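You operate a simulated robot arm through the tools that you are given. There is no shell and no other tool.

Carry out the task below with a simulated robot arm. There is one attempt and no reset: what you move stays moved.

TASK
Drip-test the cover, wash it only if the water beads, then dry it.
Fine: lay it in the rinse tray first and leave it there; blue brush and wash tin, blue wipe; dropper arm parked before the wash, tools back where they lay. Where these are worked on the way, their far stop is far enough and under half their travel is too little: dropper arm.

Only the result counts: the job must be done as asked and must still hold three seconds after the hand-in. Knocking over, shifting, dropping, spilling or breaking anything else fails it. Lids that push on must go on centred and level and be pressed home; caps that screw on are set level and turned clockwise until they are tight.

THE ROBOT
A 7-joint arm with a two-finger parallel gripper, fixed in place. Base frame: the origin is at the foot of the arm, x ahead of it, y to its left, z up; the work surface is at about z = 0. Units: mm, rad, N and s.
With the tool pointing down near the work surface it reaches from about 220 to 580 mm from the base axis. Its first joint turns from -1.152 to 1.152 rad. Payload 2.5 kg.
The TCP is the grasp point between the finger pads, 23 mm short of the fingertips. In the tool frame z runs along the fingers and y along their closing line. Largest opening 94 mm; finger width 38, thickness 10; the body of the gripper, 54 by 96 mm, starts 39 mm behind the TCP.
Orientation is told as [roll, pitch, yaw] about the base's x, y, z axes, in that order, counted from this pose: with the fingers straight down and closing along the base's y, the tool's x points along the base's -x, its y along +y and its z along -z.

THE INTERFACE
- The arm moves only by the tool jog_arm. Its argument "rows" is a list of rows, each a list of 7 numbers: the turn, a rotation vector about the base's x, y, z in rad, then the shift along the base's x, y, z in mm, then the closure, from 0 (fully open) to 1 (shut). In form: [[wx, wy, wz, tx, ty, tz, fingers], ...]. A call has 1 to 20 rows; each row shifts and turns the commanded pose from where the row before left it. Rows are played at 5 a second. More than 50 mm and 0.15 rad between two rows, or a gripper value outside its range, and nothing of the call is played. A pose out of reach is approached as far as the arm can. The call stops where the force on the tool passes 60 N (or 10 N more than at its start, if that is more) or the arm is blocked; 0.2 s more then pass. The fingers move at their own pace (about 108 mm/s each) and stop on an object; they squeeze with about 32 N. The grip force told is the motor's: it shows also when the fingers shut on nothing. Time passes only in rows, and 0.2 s behind the last, so rows that do not move let the fingers close. It gives the time, the measured TCP pose, the force on the tool (base axes), the opening and the grip force at its end, in the units of the frame above (readings bear some noise), with the torque about the TCP (base axes, N m) and any sound that the robot's microphone picked up.
- Cameras (640 x 400 px; columns grow to the right, rows downward): "scene" is fixed at [109.4, -399.1, 547.4]; the picture's right is [0.90, -0.44, 0.00], its down [-0.23, -0.47, -0.85] and it looks along [0.38, 0.77, -0.52] (base axes); focal length 237 px, centre (320, 200). "wrist" rides on the gripper at [86, 16, -74] in the tool frame; the picture's right is [-0.18, 0.98, 0.00], its down [-0.58, -0.11, -0.81] and it looks along [-0.79, -0.15, 0.59] (tool axes); focal length 243 px, centre (320, 200). There is no depth. A picture from a camera that has moved, and an enlarged one, comes with that camera's place and axes in the base frame and with its lens.
- grab_frame(camera): a new picture of that camera. It takes no simulated time.
- enlarge(camera, box): a new picture of the part [left, top, right, bottom] of that camera's present view, enlarged. It takes no simulated time.
- close_job(): hands the job in; it is judged then, once.

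Nothing tells you positions but the pictures and the camera data. Unless the task says otherwise, let go and move clear before handing in.

The tools are called after "Request:" by a JSON object that holds its "method" and its "body". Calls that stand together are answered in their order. jog_arm: Moves the arm, as the interface text tells. Its arguments: {"type":"object","properties":{"rows":{"type":"array"}},"required":["rows"]} The other tools are called the same way: grab_frame (camera) takes a picture; enlarge (camera, box) takes an enlarged picture of a part of a camera's view; close_job () hands the job in.

At the start:

```text
time_s: 0.0
position: [316.4, -162.8, 426.1]
ee_rot: [0.0, 0.0, 0.0]
contact_force: [0.2, 0.2, -0.3]
moment: [0.0, 0.0, 0.04]
gripper_width: 94.1
gripper_force: 0.0
```

scene: 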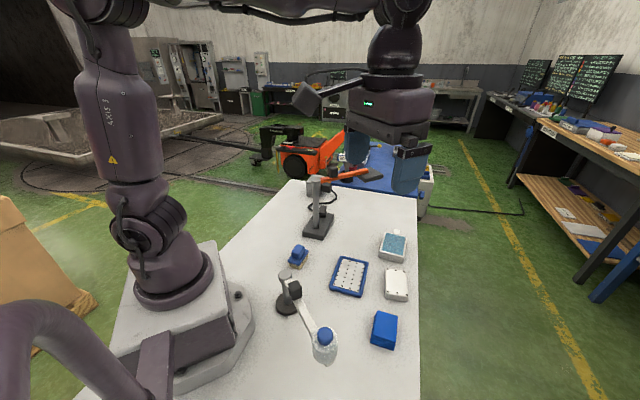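
wrist: 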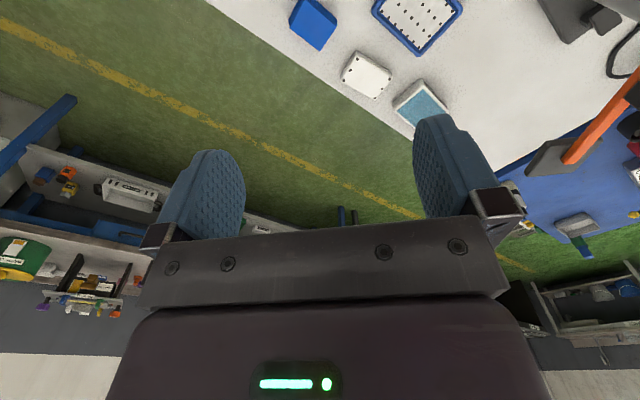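

I see a white table with several items: a blue tray with pins (likely the rinse tray), a white plate (the cover?), a blue block (wipe?), a tin with blue liquid, a blue brush, and a dropper arm. I'll enlarge the view to identify them before moving.

Request:
{"method": "enlarge", "body": {"camera": "scene", "box": [260, 220, 420, 320]}}

Request:
{"method": "enlarge", "body": {"camera": "scene", "box": [260, 280, 420, 380]}}

Request:
{"method": "enlarge", "body": {"camera": "scene", "box": [270, 160, 430, 260]}}

Request:
{"method": "enlarge", "body": {"camera": "wrist", "box": [280, 0, 480, 125]}}

```text
4.00 times, centred on (340, 270) of scene
camera zoom: at [109.4, -399.1, 547.4], right [0.9, -0.44, 0.0], down [-0.23, -0.47, -0.85], along [0.38, 0.77, -0.52], focal length 946 px, centre (240, -80)
```

zoom: 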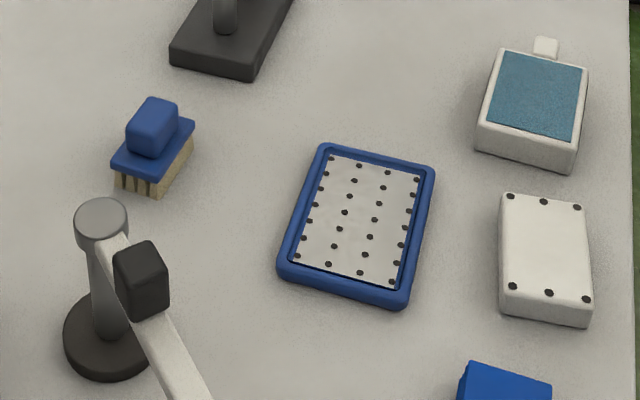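

```text
4.00 times, centred on (340, 330) of scene
camera zoom: at [109.4, -399.1, 547.4], right [0.9, -0.44, 0.0], down [-0.23, -0.47, -0.85], along [0.38, 0.77, -0.52], focal length 946 px, centre (240, -320)
```

zoom: 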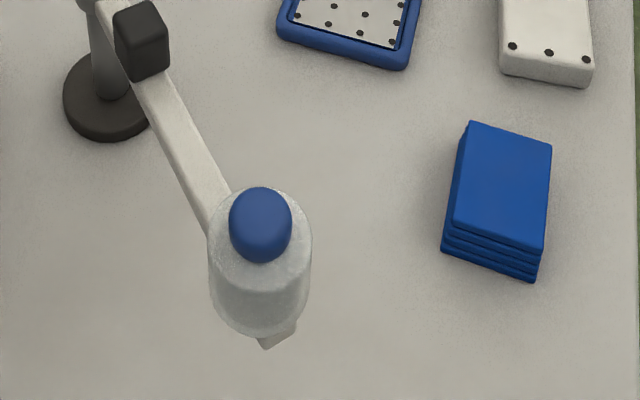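

```text
4.00 times, centred on (350, 210) of scene
camera zoom: at [109.4, -399.1, 547.4], right [0.9, -0.44, 0.0], down [-0.23, -0.47, -0.85], along [0.38, 0.77, -0.52], focal length 946 px, centre (200, 160)
```

zoom: 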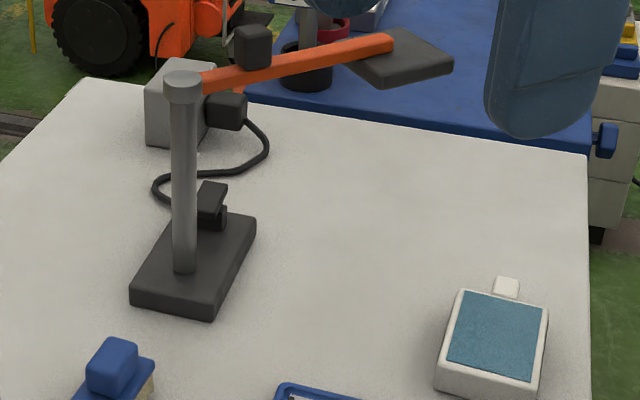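

```text
3.20 times, centred on (380, 62) of wrist
camera zoom: at [229.2, -146.4, 501.7], right [0.18, 0.98, 0.0], down [0.58, -0.11, 0.81], along [0.79, -0.15, -0.59], focal length 776 px, centre (128, 640)
```

zoom: 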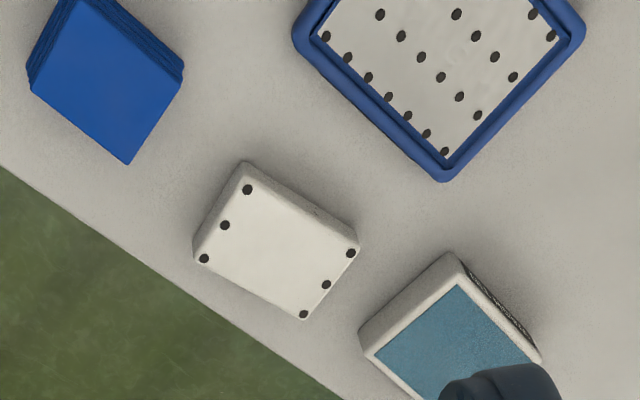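

The cover appears to be the white block with dark dots (about 85 x 58 x 20 mm, at about x=489, y=-97), and the rinse tray is centred near (394, -15), turned about 45 degrees. I'll zoom in on the dropper arm, brush, tin and wipe for details.

Request:
{"method": "enlarge", "body": {"camera": "scene", "box": [270, 260, 350, 310]}}

Request:
{"method": "enlarge", "body": {"camera": "scene", "box": [285, 315, 365, 365]}}

Request:
{"method": "enlarge", "body": {"camera": "scene", "box": [360, 220, 440, 270]}}

Request:
{"method": "enlarge", "body": {"camera": "scene", "box": [270, 235, 334, 275]}}

Request:
{"method": "enlarge", "body": {"camera": "scene", "box": [360, 260, 424, 300]}}

Request:
{"method": "enlarge", "body": {"camera": "scene", "box": [350, 305, 414, 355]}}

Request:
{"method": "enlarge", "body": {"camera": "scene", "box": [320, 250, 384, 300]}}

```text
8.00 times, centred on (310, 285) of scene
camera zoom: at [109.4, -399.1, 547.4], right [0.9, -0.44, 0.0], down [-0.23, -0.47, -0.85], along [0.38, 0.77, -0.52], focal length 1892 px, centre (400, -480)
```

zoom: 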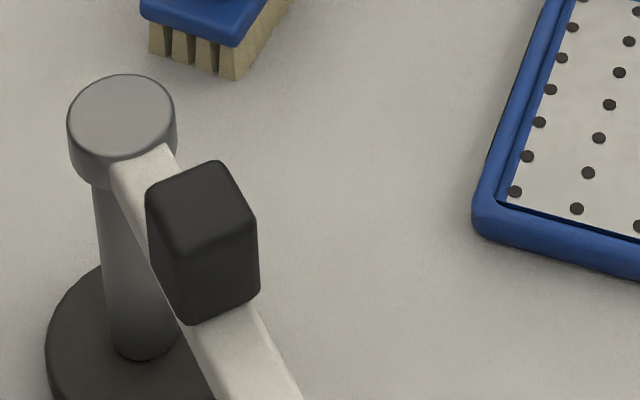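

```text
8.00 times, centred on (325, 340) of scene
camera zoom: at [109.4, -399.1, 547.4], right [0.9, -0.44, 0.0], down [-0.23, -0.47, -0.85], along [0.38, 0.77, -0.52], focal length 1892 px, centre (280, -920)
```

zoom: 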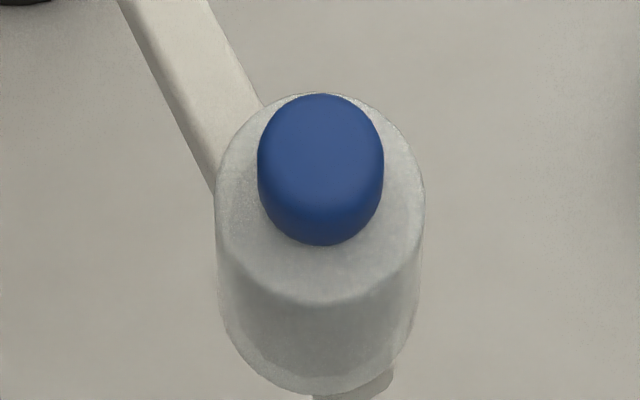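

```text
8.00 times, centred on (400, 245) of scene
camera zoom: at [109.4, -399.1, 547.4], right [0.9, -0.44, 0.0], down [-0.23, -0.47, -0.85], along [0.38, 0.77, -0.52], focal length 1892 px, centre (-320, -160)
```

zoom: 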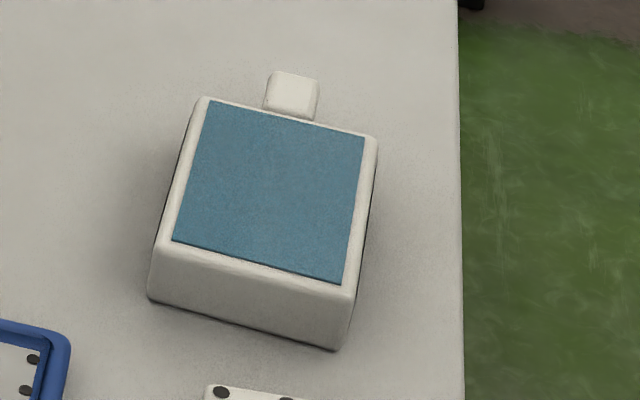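

```text
10.00 times, centred on (302, 255) of scene
camera zoom: at [109.4, -399.1, 547.4], right [0.9, -0.44, 0.0], down [-0.23, -0.47, -0.85], along [0.38, 0.77, -0.52], focal length 2366 px, centre (500, -350)
```

zoom: 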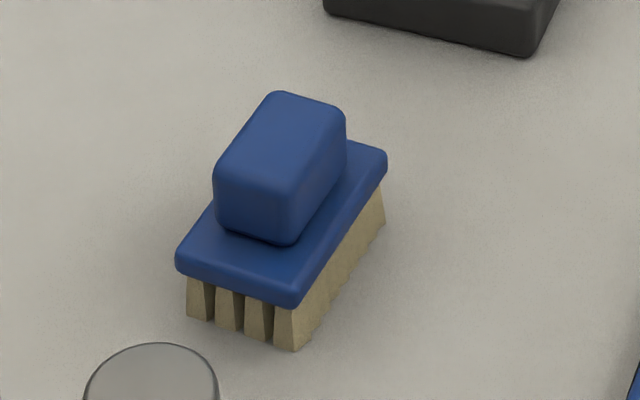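

```text
10.00 times, centred on (392, 280) of scene
camera zoom: at [109.4, -399.1, 547.4], right [0.9, -0.44, 0.0], down [-0.23, -0.47, -0.85], along [0.38, 0.77, -0.52], focal length 2366 px, centre (-400, -600)
```

zoom: 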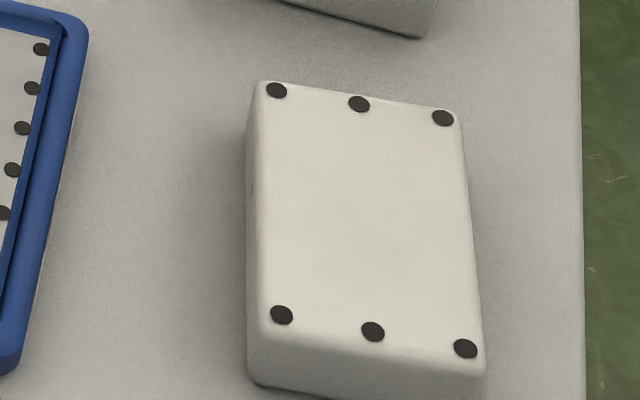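

```text
8.00 times, centred on (382, 330) of scene
camera zoom: at [109.4, -399.1, 547.4], right [0.9, -0.44, 0.0], down [-0.23, -0.47, -0.85], along [0.38, 0.77, -0.52], focal length 1892 px, centre (-176, -840)
```

zoom: 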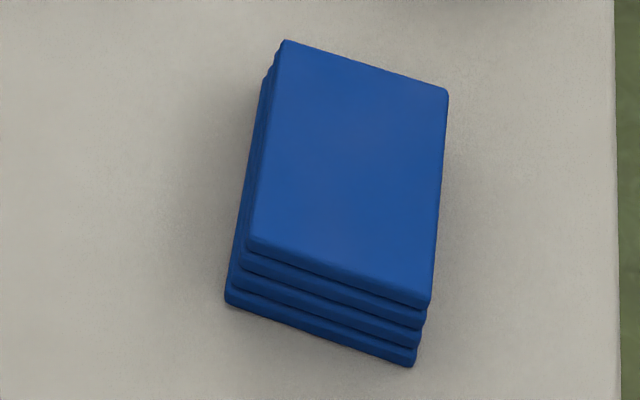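

```text
8.00 times, centred on (352, 275) of scene
camera zoom: at [109.4, -399.1, 547.4], right [0.9, -0.44, 0.0], down [-0.23, -0.47, -0.85], along [0.38, 0.77, -0.52], focal length 1892 px, centre (64, -400)
```

zoom: 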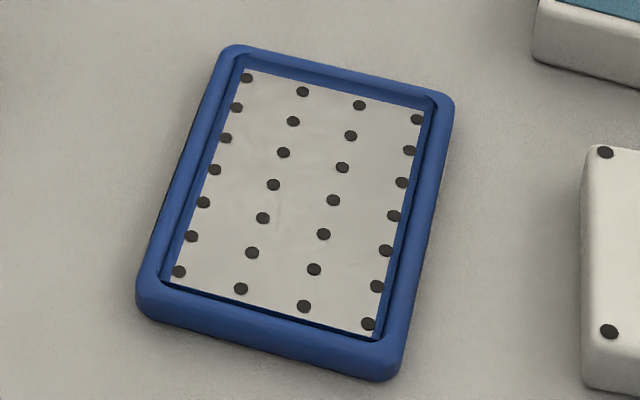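

The layout is clear: cover near (490, -98) with yaw of about 52°, tray centre near (394, -14) with yaw of about 46°, brush near (283, 104), wash tin near (578, 15), wipe near (379, -188), and the dropper pivot near (203, -22) with its bottle near (213, -205). I'll move the arm above the tray and cover for a closer wrist view.

Request:
{"method": "jog_arm", "body": {"rows": [[0, 0, 0.1, 14, 12, -25, 0], [0, 0, 0.1, 14, 12, -25, 0], [0, 0, 0.1, 14, 12, -25, 0], [0, 0, 0.1, 14, 12, -25, 0], [0, 0, 0.1, 14, 12, -25, 0], [0, 0, 0.1, 14, 12, -25, 0], [0, 0, 0.1, 14, 12, -25, 0], [0, 0, 0.1, 14, 12, -25, 0], [0, 0, 0, 0, 0, 0, 0]]}}

Request:
{"method": "grab_frame", "body": {"camera": "wrist"}}

Request:
{"method": "grab_frame", "body": {"camera": "scene"}}

```text
time_s: 2.0
position: [427.8, -65.9, 224.5]
ee_rot: [0.001, 0.0, 0.804]
contact_force: [-0.7, 0.4, -0.3]
moment: [0.02, -0.02, -0.01]
gripper_width: 94.0
gripper_force: 0.2
```

```text
taken
camera wrist: at [355.5, -116.6, 300.8], right [-0.58, 0.82, 0.0], down [0.48, 0.34, 0.81], along [0.66, 0.47, -0.59], focal length 243 px, centre (320, 200)
```

wrist: 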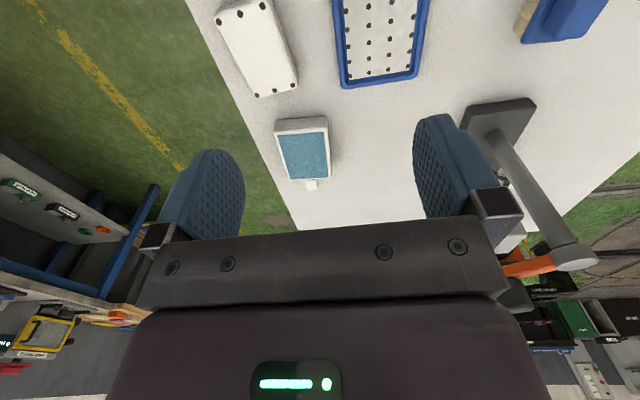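

```text
taken
```

scene: 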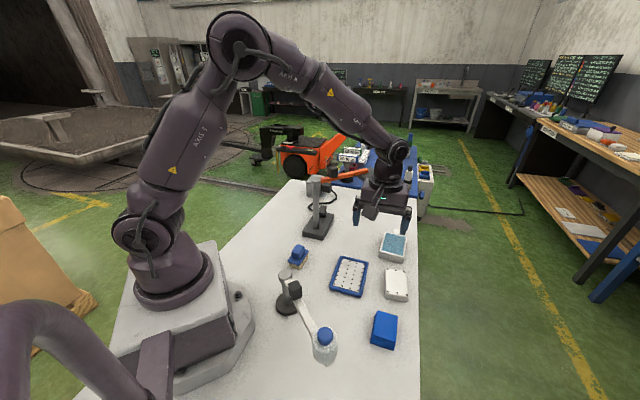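

The tray, cover and tin are visible at the top of the wrist view. I'll back off toward the base so that the cover and tray come into frame fully.

Request:
{"method": "jog_arm", "body": {"rows": [[0, 0, 0, -25, -25, 0, 0], [0, 0, 0, -25, -25, 0, 0], [0, 0, 0, -20, -20, 0, 0], [0, 0, 0, 0, 0, 0, 0]]}}

Request:
{"method": "enlarge", "body": {"camera": "wrist", "box": [180, 0, 500, 200]}}

Request:
{"method": "enlarge", "body": {"camera": "wrist", "box": [200, 60, 360, 160]}}

Request:
{"method": "enlarge", "body": {"camera": "wrist", "box": [320, 20, 480, 120]}}

```text
time_s: 3.0
position: [358.0, -136.7, 226.1]
ee_rot: [0.0, 0.0, 0.799]
contact_force: [-0.5, -0.2, -0.3]
moment: [0.04, -0.02, 0.01]
gripper_width: 93.9
gripper_force: 0.1
```

```text
2.00 times, centred on (340, 100) of wrist
camera zoom: at [285.2, -187.2, 302.3], right [-0.58, 0.82, 0.0], down [0.48, 0.34, 0.81], along [0.66, 0.47, -0.59], focal length 485 px, centre (280, 400)
```

zoom: 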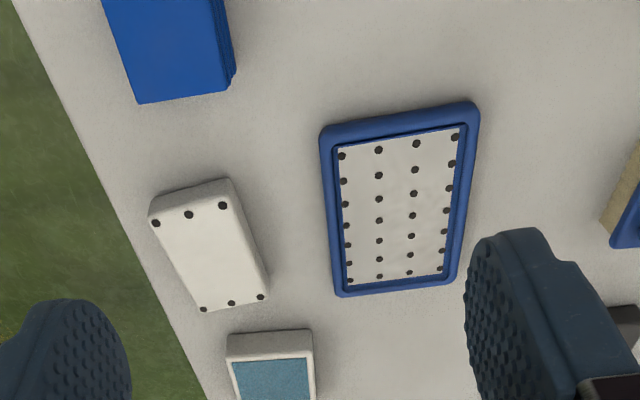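

```text
4.00 times, centred on (280, 110) of wrist
camera zoom: at [285.2, -187.2, 302.3], right [-0.58, 0.82, 0.0], down [0.48, 0.34, 0.81], along [0.66, 0.47, -0.59], focal length 970 px, centre (480, 560)
```

zoom: 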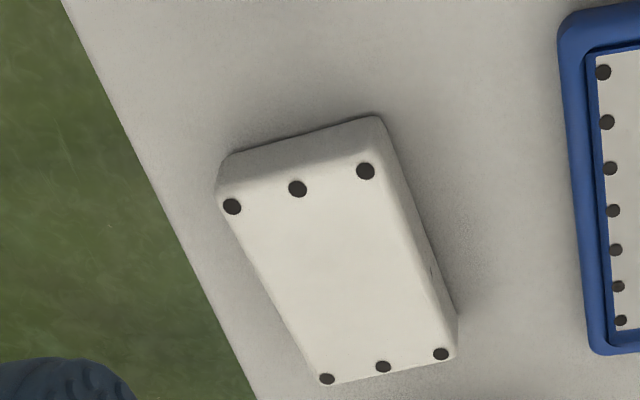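

```text
4.00 times, centred on (400, 70) of wrist
camera zoom: at [285.2, -187.2, 302.3], right [-0.58, 0.82, 0.0], down [0.48, 0.34, 0.81], along [0.66, 0.47, -0.59], focal length 970 px, centre (0, 720)
```

zoom: 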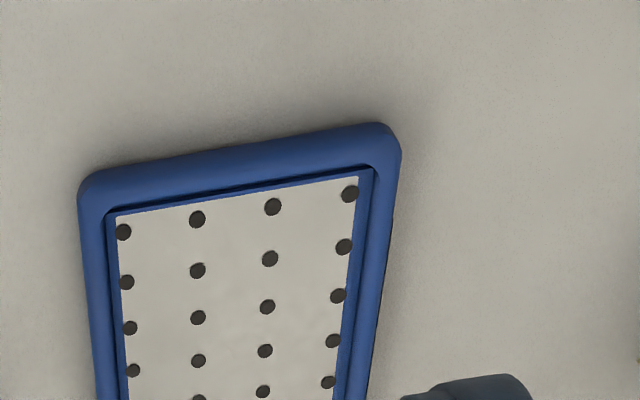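

The cover's centre works out at about (491, -99) with yaw of about 51°, and the tray centre at about (395, -14) with yaw of about 45°. I'll move above the cover and check alignment before descending.

Request:
{"method": "jog_arm", "body": {"rows": [[0, 0, 0.03, 33, 9.5, -26, 0], [0, 0, 0.03, 33, 9.5, -26, 0], [0, 0, 0.03, 33, 9.5, -26, 0], [0, 0, 0, 34, 9.5, -28, 0], [0, 0, 0, 0, 0, -20, 0.1], [0, 0, 0, 0, 0, 0, 0.1]]}}

Request:
{"method": "grab_frame", "body": {"camera": "wrist"}}

Request:
{"method": "enlarge", "body": {"camera": "scene", "box": [340, 220, 440, 310]}}

```text
time_s: 4.4
position: [490.9, -99.1, 100.8]
ee_rot: [0.0, 0.002, 0.889]
contact_force: [0.2, -1.0, -0.3]
moment: [0.01, 0.0, 0.05]
gripper_width: 84.6
gripper_force: 0.0
```

```text
taken
camera wrist: at [423.4, -155.9, 175.6], right [-0.65, 0.76, 0.0], down [0.45, 0.38, 0.81], along [0.61, 0.52, -0.59], focal length 243 px, centre (320, 200)
```

wrist: 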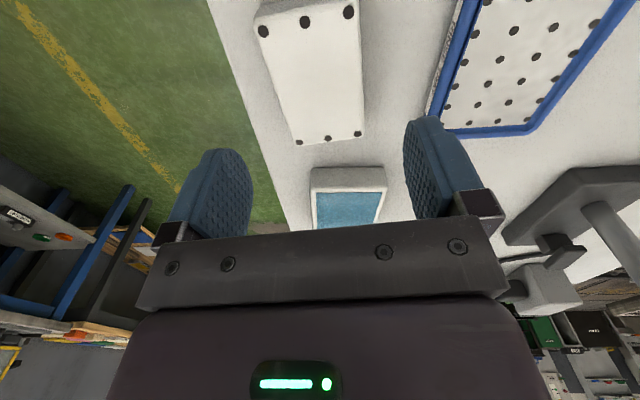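

```text
4.44 times, centred on (390, 265) of scene
camera zoom: at [109.4, -399.1, 547.4], right [0.9, -0.44, 0.0], down [-0.23, -0.47, -0.85], along [0.38, 0.77, -0.52], focal length 1051 px, centre (9, -89)
```

zoom: 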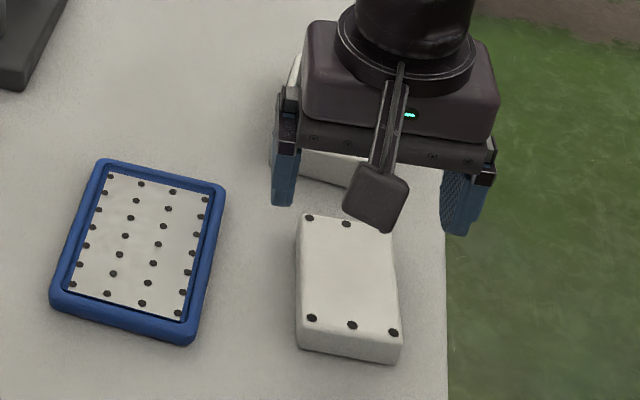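

The wrist view puts the cover's centre at (491.7, -98.4) at 50.7°, which matches the present TCP. I'll descend to grip only its upper edge, so the fingers clear the tray rim later, and close.

Request:
{"method": "jog_arm", "body": {"rows": [[0, 0, 0, 0.5, 0.5, -25, 0.1], [0, 0, 0, 0, 0, -25, 0.1], [0, 0, 0, 0, 0, -16, 0.1], [0, 0, 0, 0, 0, 0, 0.1]]}}

Request:
{"method": "enlarge", "body": {"camera": "scene", "box": [350, 240, 430, 310]}}

Request:
{"method": "grab_frame", "body": {"camera": "wrist"}}

```text
time_s: 5.4
position: [492.0, -98.2, 34.1]
ee_rot: [-0.001, 0.0, 0.89]
contact_force: [0.2, -1.0, 0.1]
moment: [0.0, 0.0, -0.03]
gripper_width: 84.6
gripper_force: 0.1
```

```text
5.71 times, centred on (390, 275) of scene
camera zoom: at [109.4, -399.1, 547.4], right [0.9, -0.44, 0.0], down [-0.23, -0.47, -0.85], along [0.38, 0.77, -0.52], focal length 1352 px, centre (-80, -229)
```

zoom: 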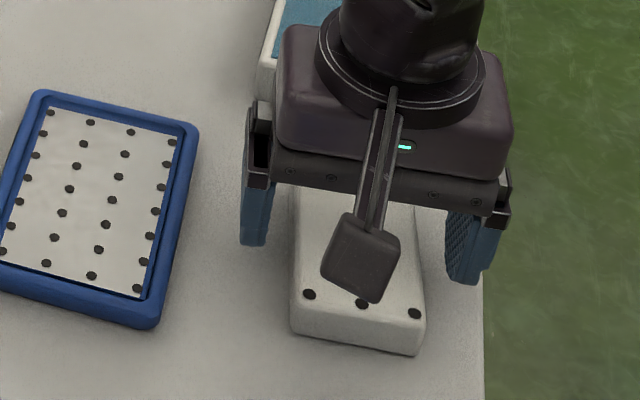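

```text
taken
camera wrist: at [424.2, -155.2, 109.9], right [-0.65, 0.76, 0.0], down [0.45, 0.38, 0.81], along [0.61, 0.52, -0.59], focal length 243 px, centre (320, 200)
```

wrist: 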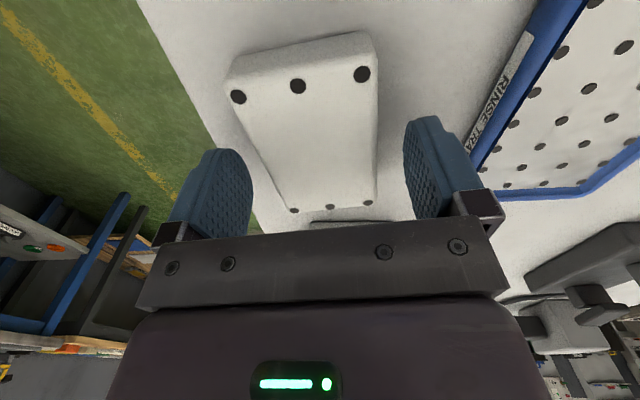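

The rinse tray label is readable ("RINSE …"). The fingers straddle the cover evenly, so I'll close and lift a little to check the grip.

Request:
{"method": "enlarge", "body": {"camera": "wrist", "box": [420, 0, 580, 200]}}

Request:
{"method": "jog_arm", "body": {"rows": [[0, 0, 0, 0, 0, 0, 1], [0, 0, 0, 0, 0, 0, 1], [0, 0, 0, 0, 0, 0, 1], [0, 0, 0, 0, 0, 5, 1], [0, 0, 0, 0, 0, 10, 1], [0, 0, 0, 0, 0, 0, 1]]}}

Request:
{"method": "enlarge", "body": {"camera": "scene", "box": [350, 240, 430, 310]}}

Request:
{"method": "grab_frame", "body": {"camera": "wrist"}}

```text
2.00 times, centred on (500, 100) of wrist
camera zoom: at [424.2, -155.2, 109.9], right [-0.65, 0.76, 0.0], down [0.45, 0.38, 0.81], along [0.61, 0.52, -0.59], focal length 485 px, centre (-40, 400)
```

zoom: 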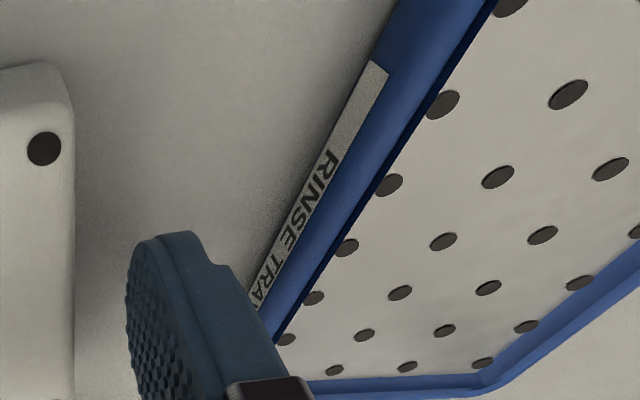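

```text
time_s: 6.8
position: [489.8, -99.0, 49.8]
ee_rot: [0.0, 0.001, 0.89]
contact_force: [0.5, 0.2, -2.4]
moment: [-0.03, -0.02, 0.0]
gripper_width: 57.5
gripper_force: 32.6
```

```text
5.71 times, centred on (390, 275) of scene
camera zoom: at [109.4, -399.1, 547.4], right [0.9, -0.44, 0.0], down [-0.23, -0.47, -0.85], along [0.38, 0.77, -0.52], focal length 1352 px, centre (-80, -229)
```

zoom: 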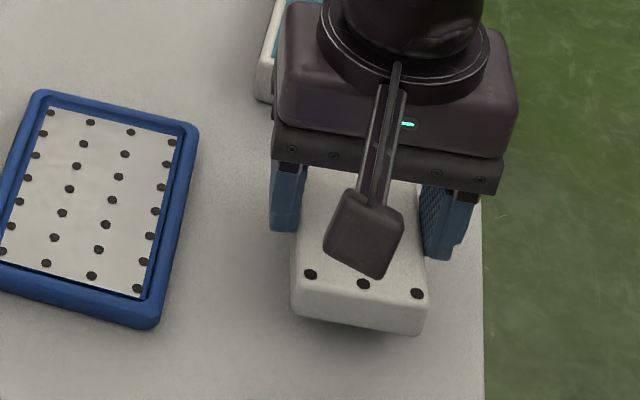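

```text
taken
camera wrist: at [422.6, -155.0, 124.3], right [-0.65, 0.76, 0.0], down [0.45, 0.38, 0.81], along [0.61, 0.52, -0.59], focal length 243 px, centre (320, 200)
```

wrist: 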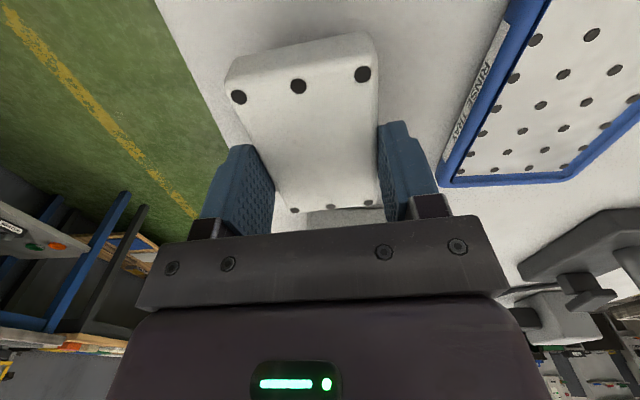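

The cover is held level at 57.5 mm width. I'll lift it, carry it over the tray centre, align the yaw to the tray and look.

Request:
{"method": "jog_arm", "body": {"rows": [[0, 0, 0, 0, 0, 20, 1], [0, 0, 0, 0, 0, 20, 1], [0, 0, -0.025, -24.2, 21.1, 0, 1], [0, 0, -0.025, -24.2, 21.1, 0, 1], [0, 0, -0.025, -24.2, 21.1, 0, 1], [0, 0, -0.025, -24.3, 21, 0, 1], [0, 0, 0, 0, 0, -20, 1], [0, 0, 0, 0, 0, 0, 1]]}}

Request:
{"method": "grab_frame", "body": {"camera": "wrist"}}

Request:
{"method": "enlarge", "body": {"camera": "scene", "box": [310, 240, 390, 300]}}

```text
time_s: 8.6
position: [395.4, -13.9, 68.3]
ee_rot: [-0.002, -0.001, 0.787]
contact_force: [0.1, -0.5, -2.9]
moment: [0.0, 0.01, 0.0]
gripper_width: 57.5
gripper_force: 31.9
```

```text
taken
camera wrist: at [323.1, -63.8, 144.4], right [-0.57, 0.82, 0.0], down [0.49, 0.34, 0.81], along [0.66, 0.46, -0.59], focal length 243 px, centre (320, 200)
```

wrist: 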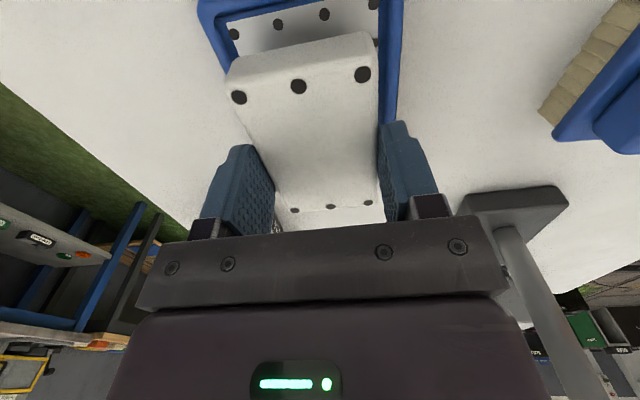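

```text
6.67 times, centred on (350, 270) of scene
camera zoom: at [109.4, -399.1, 547.4], right [0.9, -0.44, 0.0], down [-0.23, -0.47, -0.85], along [0.38, 0.77, -0.52], focal length 1577 px, centre (120, -267)
```

zoom: 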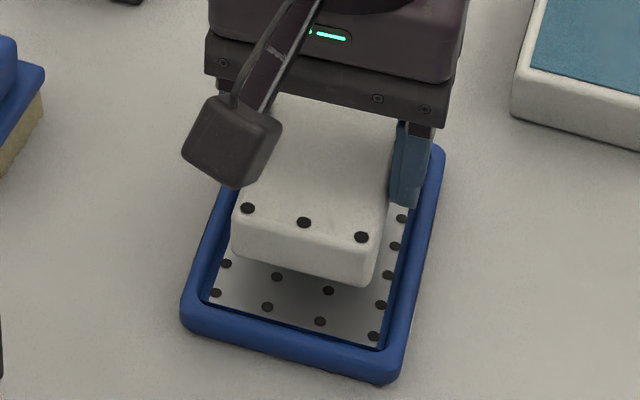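

The cover is centred over the tray to within about a millimetre. I'll lower it in small steps until it touches the tray floor.

Request:
{"method": "jog_arm", "body": {"rows": [[0, 0, 0, 0, 0, -12, 1], [0, 0, 0, 0, 0, -12, 1], [0, 0, 0, 0, 0, -3, 1], [0, 0, 0, 0, 0, 0, 1]]}}

Request:
{"method": "enlarge", "body": {"camera": "scene", "box": [310, 240, 390, 300]}}

Request:
{"method": "grab_frame", "body": {"camera": "wrist"}}

```text
time_s: 9.6
position: [395.9, -14.3, 43.3]
ee_rot: [-0.002, -0.001, 0.79]
contact_force: [-4.7, 0.0, 19.8]
moment: [-0.04, 0.16, 0.1]
gripper_width: 57.5
gripper_force: 32.1
```

```text
6.67 times, centred on (350, 270) of scene
camera zoom: at [109.3, -399.1, 547.5], right [0.9, -0.44, 0.0], down [-0.23, -0.47, -0.85], along [0.38, 0.77, -0.52], focal length 1577 px, centre (120, -267)
```

zoom: 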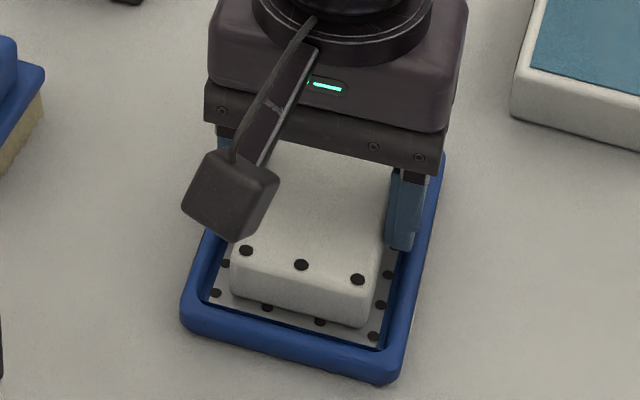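

```text
taken
camera wrist: at [323.7, -63.8, 118.6], right [-0.57, 0.82, 0.0], down [0.48, 0.34, 0.81], along [0.66, 0.46, -0.59], focal length 243 px, centre (320, 200)
```

wrist: 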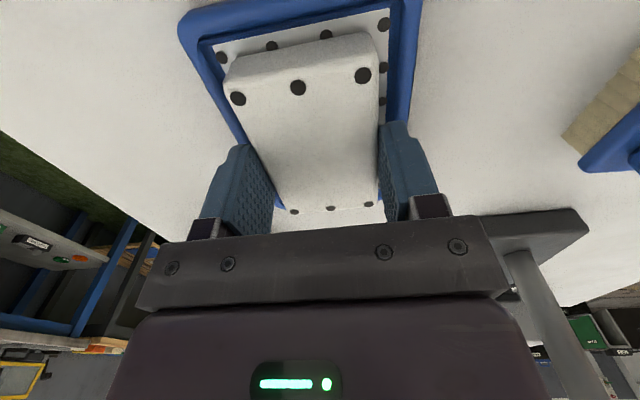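

The cover has touched the tray floor (vertical force rose to about 20 N) and sits inside the rim. I'll ease the pressure, open slightly and rise.

Request:
{"method": "jog_arm", "body": {"rows": [[0, 0, 0, 0, 0, 1, 1], [0, 0, 0, 0, 0, 0, 0.28], [0, 0, 0, 0, 0, 0, 0.28], [0, 0, 0, 0, 0, 10, 0.28], [0, 0, 0, 0, 0, 20, 0.28], [0, 0, 0, 0, 0, 30, 0.2], [0, 0, 0, 0, 0, 0, 0.2]]}}

Request:
{"method": "grab_frame", "body": {"camera": "wrist"}}

Request:
{"method": "enlarge", "body": {"camera": "scene", "box": [310, 240, 390, 300]}}

```text
time_s: 11.2
position: [396.0, -15.0, 103.9]
ee_rot: [-0.002, -0.001, 0.791]
contact_force: [-0.5, 0.2, 0.0]
moment: [-0.02, 0.01, 0.01]
gripper_width: 75.1
gripper_force: 0.1
```

```text
taken
camera wrist: at [323.1, -63.8, 179.4], right [-0.57, 0.82, 0.0], down [0.49, 0.34, 0.81], along [0.66, 0.46, -0.59], focal length 243 px, centre (320, 200)
```

wrist: 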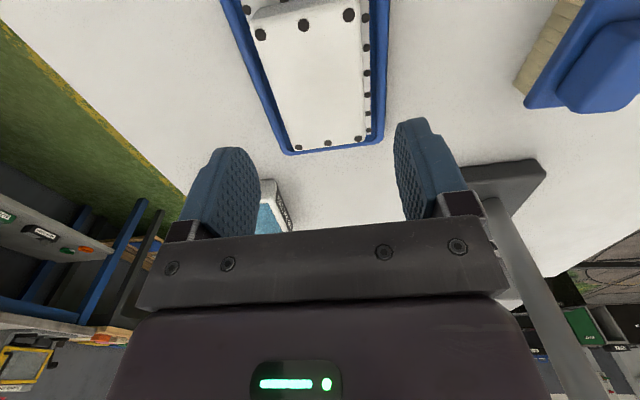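

```text
6.67 times, centred on (350, 270) of scene
camera zoom: at [109.4, -399.1, 547.4], right [0.9, -0.44, 0.0], down [-0.23, -0.47, -0.85], along [0.38, 0.77, -0.52], focal length 1577 px, centre (120, -267)
```

zoom: 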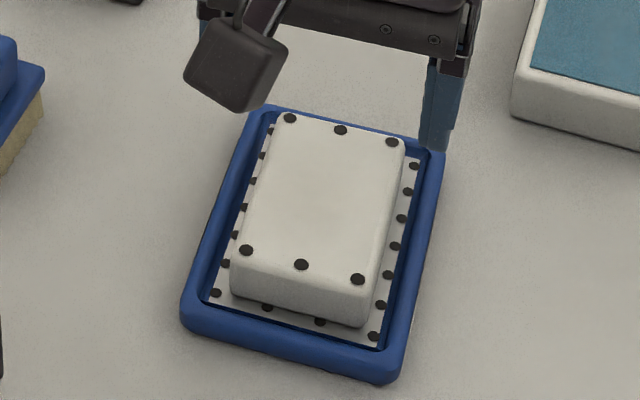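

The cover rests flat in the rinse tray at about (395, -12). Next is the dropper arm, so I'll rise and turn the wrist to face it for a close look from above its knob.

Request:
{"method": "jog_arm", "body": {"rows": [[0, 0, 0, 0, 0, 40, 0.2], [0, 0, 0, 0, 0, 40, 0.2], [0, 0, -0.14, -8, -3, 2, 0.3], [0, 0, -0.14, -8, -3, 2, 0.3], [0, 0, -0.14, -8, -3, 2, 0.3], [0, 0, -0.14, -8, -3, 2, 0.3], [0, 0, -0.14, -8, -3, 2, 0.3], [0, 0, -0.14, -8, -3, 2, 0.3], [0, 0, -0.14, -8, -3, 2, 0.3], [0, 0, -0.14, -8, -3, 2, 0.3], [0, 0, -0.14, -8, -3, 2, 0.3], [0, 0, -0.14, -8, -3, 2, 0.3], [0, 0, -0.14, -8, -3, 2, 0.3], [0, 0, -0.14, -8, -3, 2, 0.3], [0, 0, -0.14, -8, -3, 2, 0.3], [0, 0, -0.14, -8, -3, 2, 0.3], [0, 0, -0.14, -8, -3, 2, 0.3], [0, 0, -0.14, -8, -3, 2, 0.3], [0, 0, -0.12, -8, -3, 0, 0.3], [0, 0, 0, 0, 0, 0, 0.3]]}}

Request:
{"method": "grab_frame", "body": {"camera": "wrist"}}

Request:
{"method": "grab_frame", "body": {"camera": "scene"}}

```text
time_s: 15.4
position: [259.0, -64.9, 215.9]
ee_rot: [0.001, -0.001, -1.571]
contact_force: [0.0, 0.0, -0.3]
moment: [0.0, -0.03, -0.01]
gripper_width: 65.9
gripper_force: 0.0
```

```text
taken
camera wrist: at [275.1, 21.6, 290.9], right [0.98, -0.18, 0.0], down [-0.11, -0.58, 0.81], along [-0.15, -0.79, -0.59], focal length 243 px, centre (320, 200)
```

wrist: 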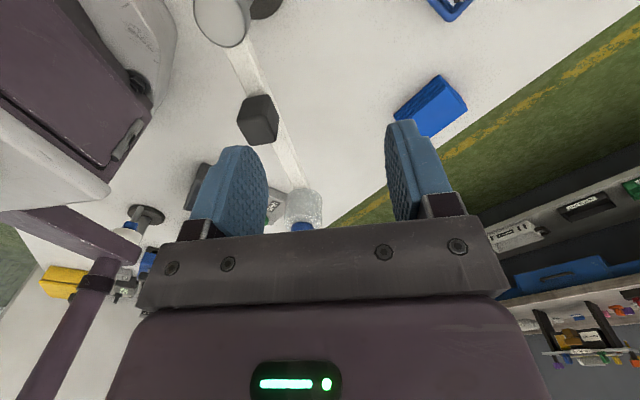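

```text
taken
```

scene: 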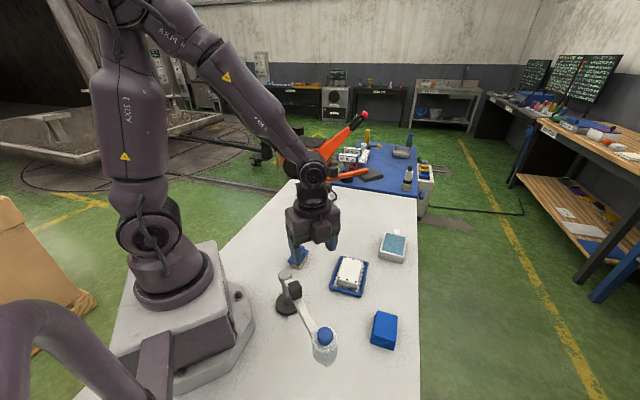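

There are more items to the left in this view (something yellow and something with a blue top) that the scene camera does not show. I'll enlarge these parts.

Request:
{"method": "enlarge", "body": {"camera": "wrist", "box": [0, 180, 200, 320]}}

Request:
{"method": "enlarge", "body": {"camera": "wrist", "box": [180, 0, 340, 240]}}

Request:
{"method": "enlarge", "body": {"camera": "wrist", "box": [240, 160, 340, 240]}}

Request:
{"method": "enlarge", "body": {"camera": "scene", "box": [240, 280, 440, 400]}}

```text
2.86 times, centred on (100, 250) of wrist
camera zoom: at [275.1, 21.6, 290.9], right [0.98, -0.18, 0.0], down [-0.11, -0.58, 0.81], along [-0.15, -0.79, -0.59], focal length 693 px, centre (949, 57)
```

zoom: 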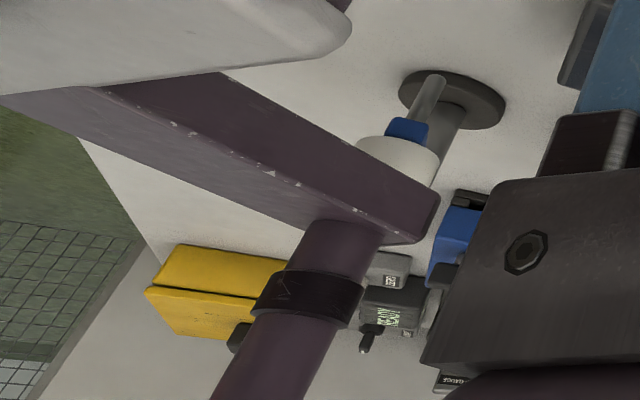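

```text
1.67 times, centred on (260, 120) of wrist
camera zoom: at [275.1, 21.6, 290.9], right [0.98, -0.18, 0.0], down [-0.11, -0.58, 0.81], along [-0.15, -0.79, -0.59], focal length 404 px, centre (420, 333)
```

zoom: 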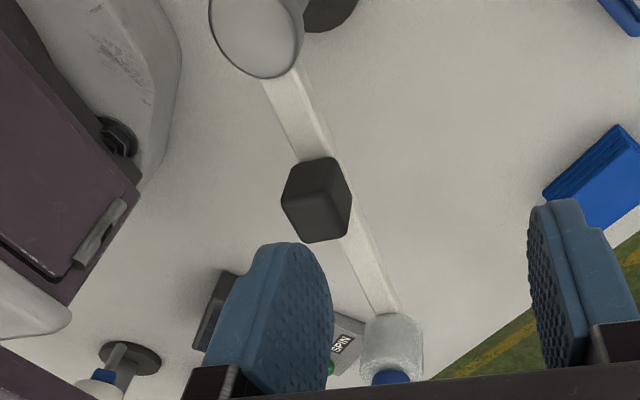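

```text
5.00 times, centred on (290, 200) of wrist
camera zoom: at [275.1, 21.6, 290.9], right [0.98, -0.18, 0.0], down [-0.11, -0.58, 0.81], along [-0.15, -0.79, -0.59], focal length 1213 px, centre (470, 200)
```

zoom: 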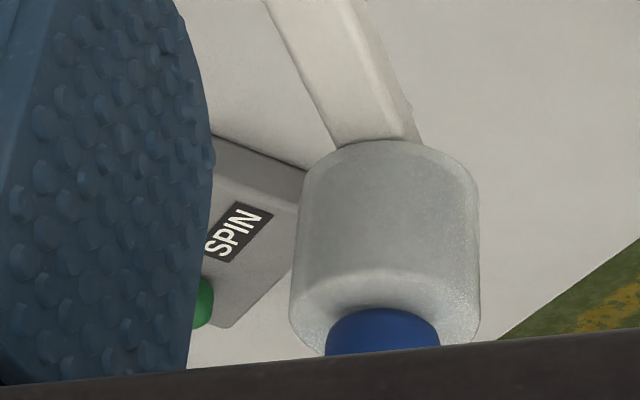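

```text
3.20 times, centred on (340, 340) of scene
camera zoom: at [109.4, -399.1, 547.4], right [0.9, -0.44, 0.0], down [-0.23, -0.47, -0.85], along [0.38, 0.77, -0.52], focal length 757 px, centre (256, -248)
```

zoom: 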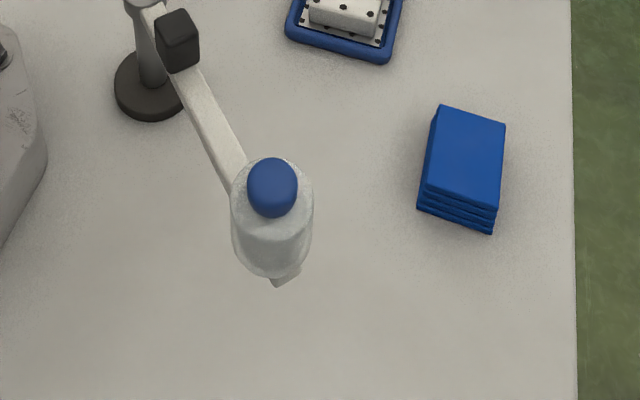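

The other items (SPIN box, yellow block) are at a background station, while the arm by the tray is the dropper arm: pivot about (204, -22), knob about (208, -85) with top z of about 141, bottle about (212, -208). I'll go above the knob with the fingers closing across the arm.

Request:
{"method": "jog_arm", "body": {"rows": [[0, 0, 0, -25, -10, 0, 0.4], [0, 0, 0.04, -26, -10, 0, 0.4], [0, 0, 0, 0, 0, -20, 0.4], [0, 0, 0, 0, 0, 0, 0.4]]}}

Request:
{"method": "grab_frame", "body": {"camera": "wrist"}}

Request:
{"method": "enlarge", "body": {"camera": "scene", "box": [260, 260, 360, 360]}}

```text
time_s: 16.4
position: [209.0, -86.1, 195.4]
ee_rot: [0.0, -0.002, -1.528]
contact_force: [-1.2, -0.3, -0.6]
moment: [0.01, 0.0, 0.0]
gripper_width: 56.4
gripper_force: 0.0
```

```text
taken
camera wrist: at [220.6, 2.3, 270.7], right [0.99, -0.14, 0.0], down [-0.08, -0.59, 0.81], along [-0.11, -0.8, -0.59], focal length 243 px, centre (320, 200)
```

wrist: 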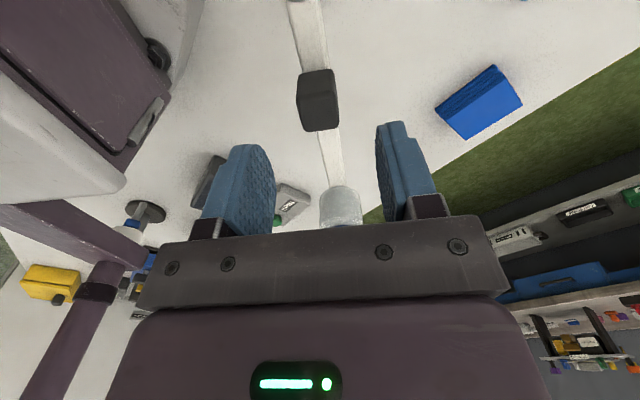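

```text
4.00 times, centred on (310, 310) of scene
camera zoom: at [109.4, -399.1, 547.4], right [0.9, -0.44, 0.0], down [-0.23, -0.47, -0.85], along [0.38, 0.77, -0.52], focal length 946 px, centre (360, -240)
```

zoom: 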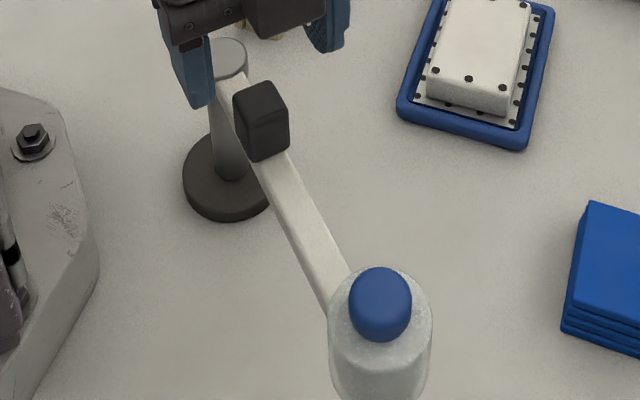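

The knob sits right below the TCP at about (207, -86). I'll descend so the fingers straddle it, and check.

Request:
{"method": "jog_arm", "body": {"rows": [[0, 0, 0, -1, 0, -20, 0.4], [0, 0, 0, -1, 0, -20, 0.4], [0, 0, 0, 0, 0, -18, 0.4], [0, 0, 0, 0, 0, 0, 0.4]]}}

Request:
{"method": "enlarge", "body": {"camera": "scene", "box": [260, 260, 360, 360]}}

Request:
{"method": "grab_frame", "body": {"camera": "wrist"}}

```text
time_s: 17.4
position: [208.4, -84.7, 137.5]
ee_rot: [0.001, -0.001, -1.53]
contact_force: [-0.3, -0.4, -0.5]
moment: [0.01, 0.0, 0.01]
gripper_width: 56.5
gripper_force: 0.1
```

```text
4.00 times, centred on (310, 310) of scene
camera zoom: at [109.4, -399.1, 547.4], right [0.9, -0.44, 0.0], down [-0.23, -0.47, -0.85], along [0.38, 0.77, -0.52], focal length 946 px, centre (360, -240)
```

zoom: 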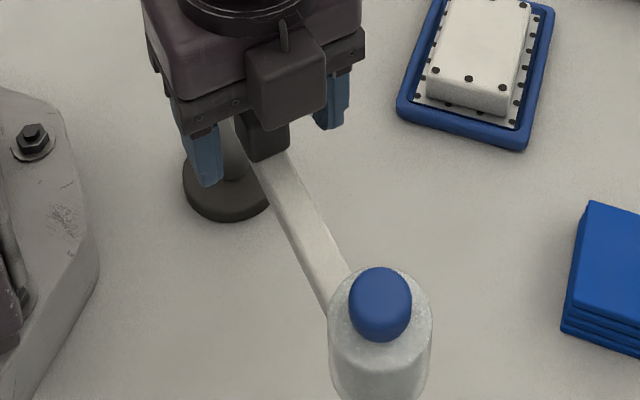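

```text
taken
camera wrist: at [220.0, 2.1, 212.2], right [0.99, -0.14, 0.0], down [-0.09, -0.59, 0.81], along [-0.12, -0.8, -0.59], focal length 243 px, centre (320, 200)
```

wrist: 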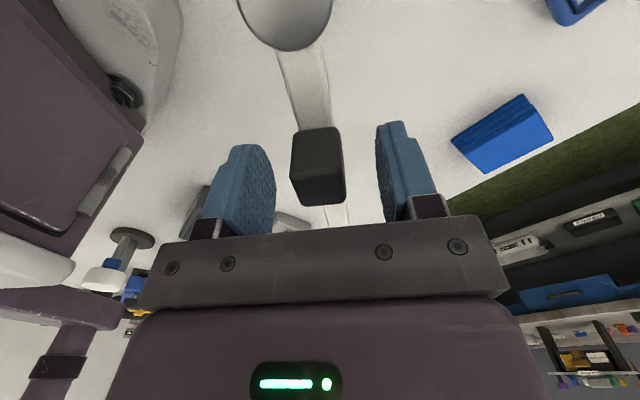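

The fingers straddle the knob on both sides. I'll close on it.

Request:
{"method": "jog_arm", "body": {"rows": [[0, 0, 0, 0, 0, 0, 1], [0, 0, 0, 0, 0, 0, 1], [0, 0, 0, 0, 0, 0, 1]]}}

Request:
{"method": "grab_frame", "body": {"camera": "wrist"}}

```text
time_s: 18.2
position: [207.2, -86.1, 137.1]
ee_rot: [-0.001, 0.001, -1.531]
contact_force: [4.3, -1.7, -13.3]
moment: [0.38, -0.03, -0.3]
gripper_width: 23.9
gripper_force: 44.7
```

```text
taken
camera wrist: at [220.1, 2.1, 212.3], right [0.99, -0.14, 0.0], down [-0.09, -0.59, 0.81], along [-0.12, -0.8, -0.59], focal length 243 px, centre (320, 200)
```

wrist: 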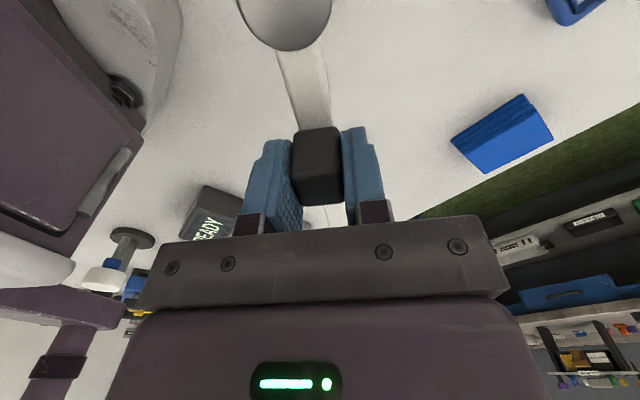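

The knob is held (24 mm). I'll swing the arm a first few degrees along its arc about the pivot and watch the force.

Request:
{"method": "jog_arm", "body": {"rows": [[0, 0, 0.1, 6.33, 0.66, 0, 1], [0, 0, 0.1, 6.22, 1.3, 0, 1], [0, 0, 0.1, 6.06, 1.91, 0, 1], [0, 0, 0.1, 5.84, 2.5, 0, 1]]}}

Request:
{"method": "enlarge", "body": {"camera": "scene", "box": [260, 240, 400, 370]}}

```text
time_s: 19.2
position: [231.9, -77.7, 138.5]
ee_rot: [0.003, -0.004, -1.13]
contact_force: [20.9, -1.1, -23.8]
moment: [-0.39, 0.43, -1.22]
gripper_width: 23.8
gripper_force: 44.6
```

```text
3.08 times, centred on (330, 305) of scene
camera zoom: at [109.5, -399.1, 547.4], right [0.9, -0.44, 0.0], down [-0.23, -0.47, -0.85], along [0.38, 0.77, -0.52], focal length 728 px, centre (289, -123)
```

zoom: 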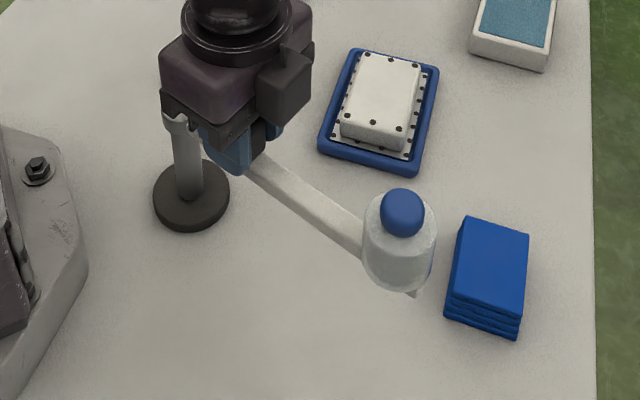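

The arm swings freely; the stress is only between my arc and the true pivot. I'll loosen the fingers slightly so they guide the knob without clamping, and push it on around.

Request:
{"method": "jog_arm", "body": {"rows": [[0, 0, 0, 0, 0, 0, 0.69], [0, 0, 0, 0, 0, 0, 0.69], [0, 0, 0.1, 5.56, 3.07, 0, 0.69], [0, 0, 0.1, 5.23, 3.62, 0, 0.69], [0, 0, 0.1, 4.85, 4.12, 0, 0.69], [0, 0, 0, 0, 0, 0, 0.69]]}}

Request:
{"method": "enlarge", "body": {"camera": "scene", "box": [260, 240, 400, 370]}}

Request:
{"method": "grab_frame", "body": {"camera": "wrist"}}

```text
time_s: 20.6
position: [245.2, -68.6, 138.4]
ee_rot: [0.001, -0.001, -0.828]
contact_force: [-1.5, -0.5, 0.2]
moment: [-0.02, 0.0, -0.03]
gripper_width: 29.3
gripper_force: 0.4
```

```text
3.08 times, centred on (330, 305) of scene
camera zoom: at [109.4, -399.1, 547.4], right [0.9, -0.44, 0.0], down [-0.23, -0.47, -0.85], along [0.38, 0.77, -0.52], focal length 728 px, centre (289, -123)
```

zoom: 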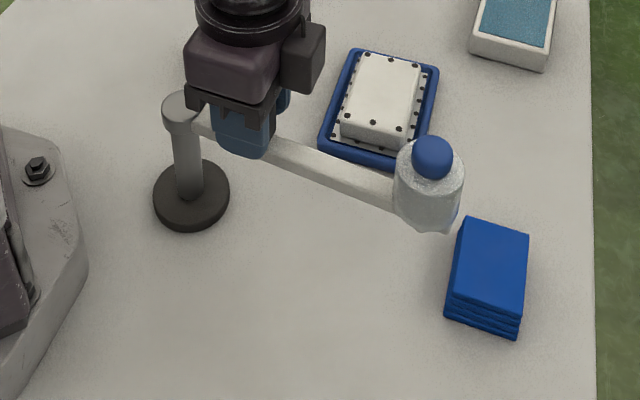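

```text
taken
camera wrist: at [198.0, 7.1, 213.8], right [0.85, 0.53, 0.0], down [0.31, -0.5, 0.81], along [0.43, -0.68, -0.59], focal length 243 px, centre (320, 200)
```

wrist: 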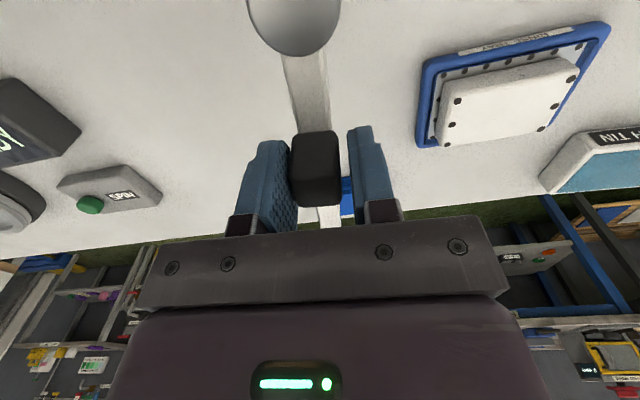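

The arm follows the fingers smoothly with almost no resistance. I'll continue along the arc toward the tray.

Request:
{"method": "jog_arm", "body": {"rows": [[0, 0, 0.1, 4.41, 4.59, 0, 0.69], [0, 0, 0.1, 3.92, 5.0, 0, 0.69], [0, 0, 0.1, 3.41, 5.37, 0, 0.69], [0, 0, 0.1, 2.85, 5.68, 0, 0.69], [0, 0, 0.1, 2.28, 5.93, 0, 0.69], [0, 0, 0.1, 1.66, 6.14, 0, 0.69], [0, 0, 0, 0, 0, 0, 0.69]]}}

Request:
{"method": "enlarge", "body": {"camera": "scene", "box": [260, 240, 400, 340]}}

Request:
{"method": "grab_frame", "body": {"camera": "wrist"}}

```text
time_s: 22.2
position: [263.8, -34.8, 137.7]
ee_rot: [-0.001, -0.001, -0.229]
contact_force: [-0.9, -0.6, -0.4]
moment: [-0.02, 0.04, -0.03]
gripper_width: 29.5
gripper_force: 0.0
```

```text
4.00 times, centred on (330, 290) of scene
camera zoom: at [109.4, -399.1, 547.4], right [0.9, -0.44, 0.0], down [-0.23, -0.47, -0.85], along [0.38, 0.77, -0.52], focal length 946 px, centre (280, -160)
```

zoom: 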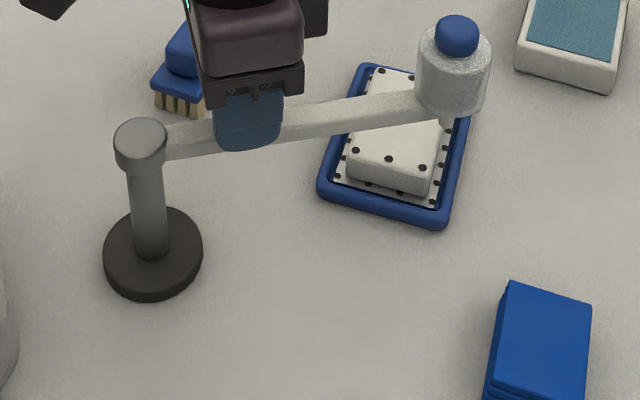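

```text
taken
camera wrist: at [182.8, 0.8, 212.2], right [0.4, 0.92, 0.0], down [0.54, -0.24, 0.81], along [0.74, -0.32, -0.59], focal length 243 px, centre (320, 200)
```

wrist: 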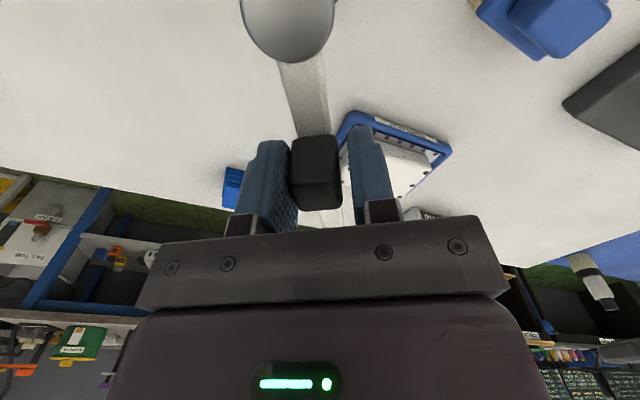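

The bottle is now above the tray's near part. I'll continue in smaller steps toward the far stop while checking the force.

Request:
{"method": "jog_arm", "body": {"rows": [[0, 0, 0.1, 1.06, 6.27, 0, 0.69], [0, 0, 0.1, 0.41, 6.34, 0, 0.69], [0, 0, 0, 0, 0, 0, 0.69]]}}

Request:
{"method": "enlarge", "body": {"camera": "scene", "box": [260, 240, 400, 340]}}

```text
time_s: 23.0
position: [265.3, -23.5, 136.8]
ee_rot: [0.0, 0.0, -0.026]
contact_force: [0.1, 0.5, 0.8]
moment: [-0.02, -0.01, -0.05]
gripper_width: 29.3
gripper_force: 0.0
```

```text
4.00 times, centred on (330, 290) of scene
camera zoom: at [109.4, -399.1, 547.4], right [0.9, -0.44, 0.0], down [-0.23, -0.47, -0.85], along [0.38, 0.77, -0.52], focal length 946 px, centre (280, -160)
```

zoom: 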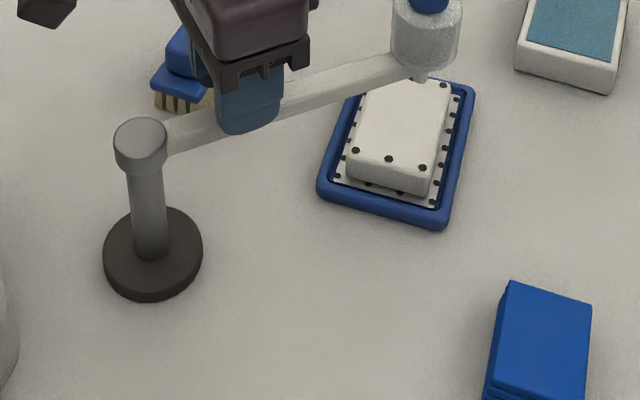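

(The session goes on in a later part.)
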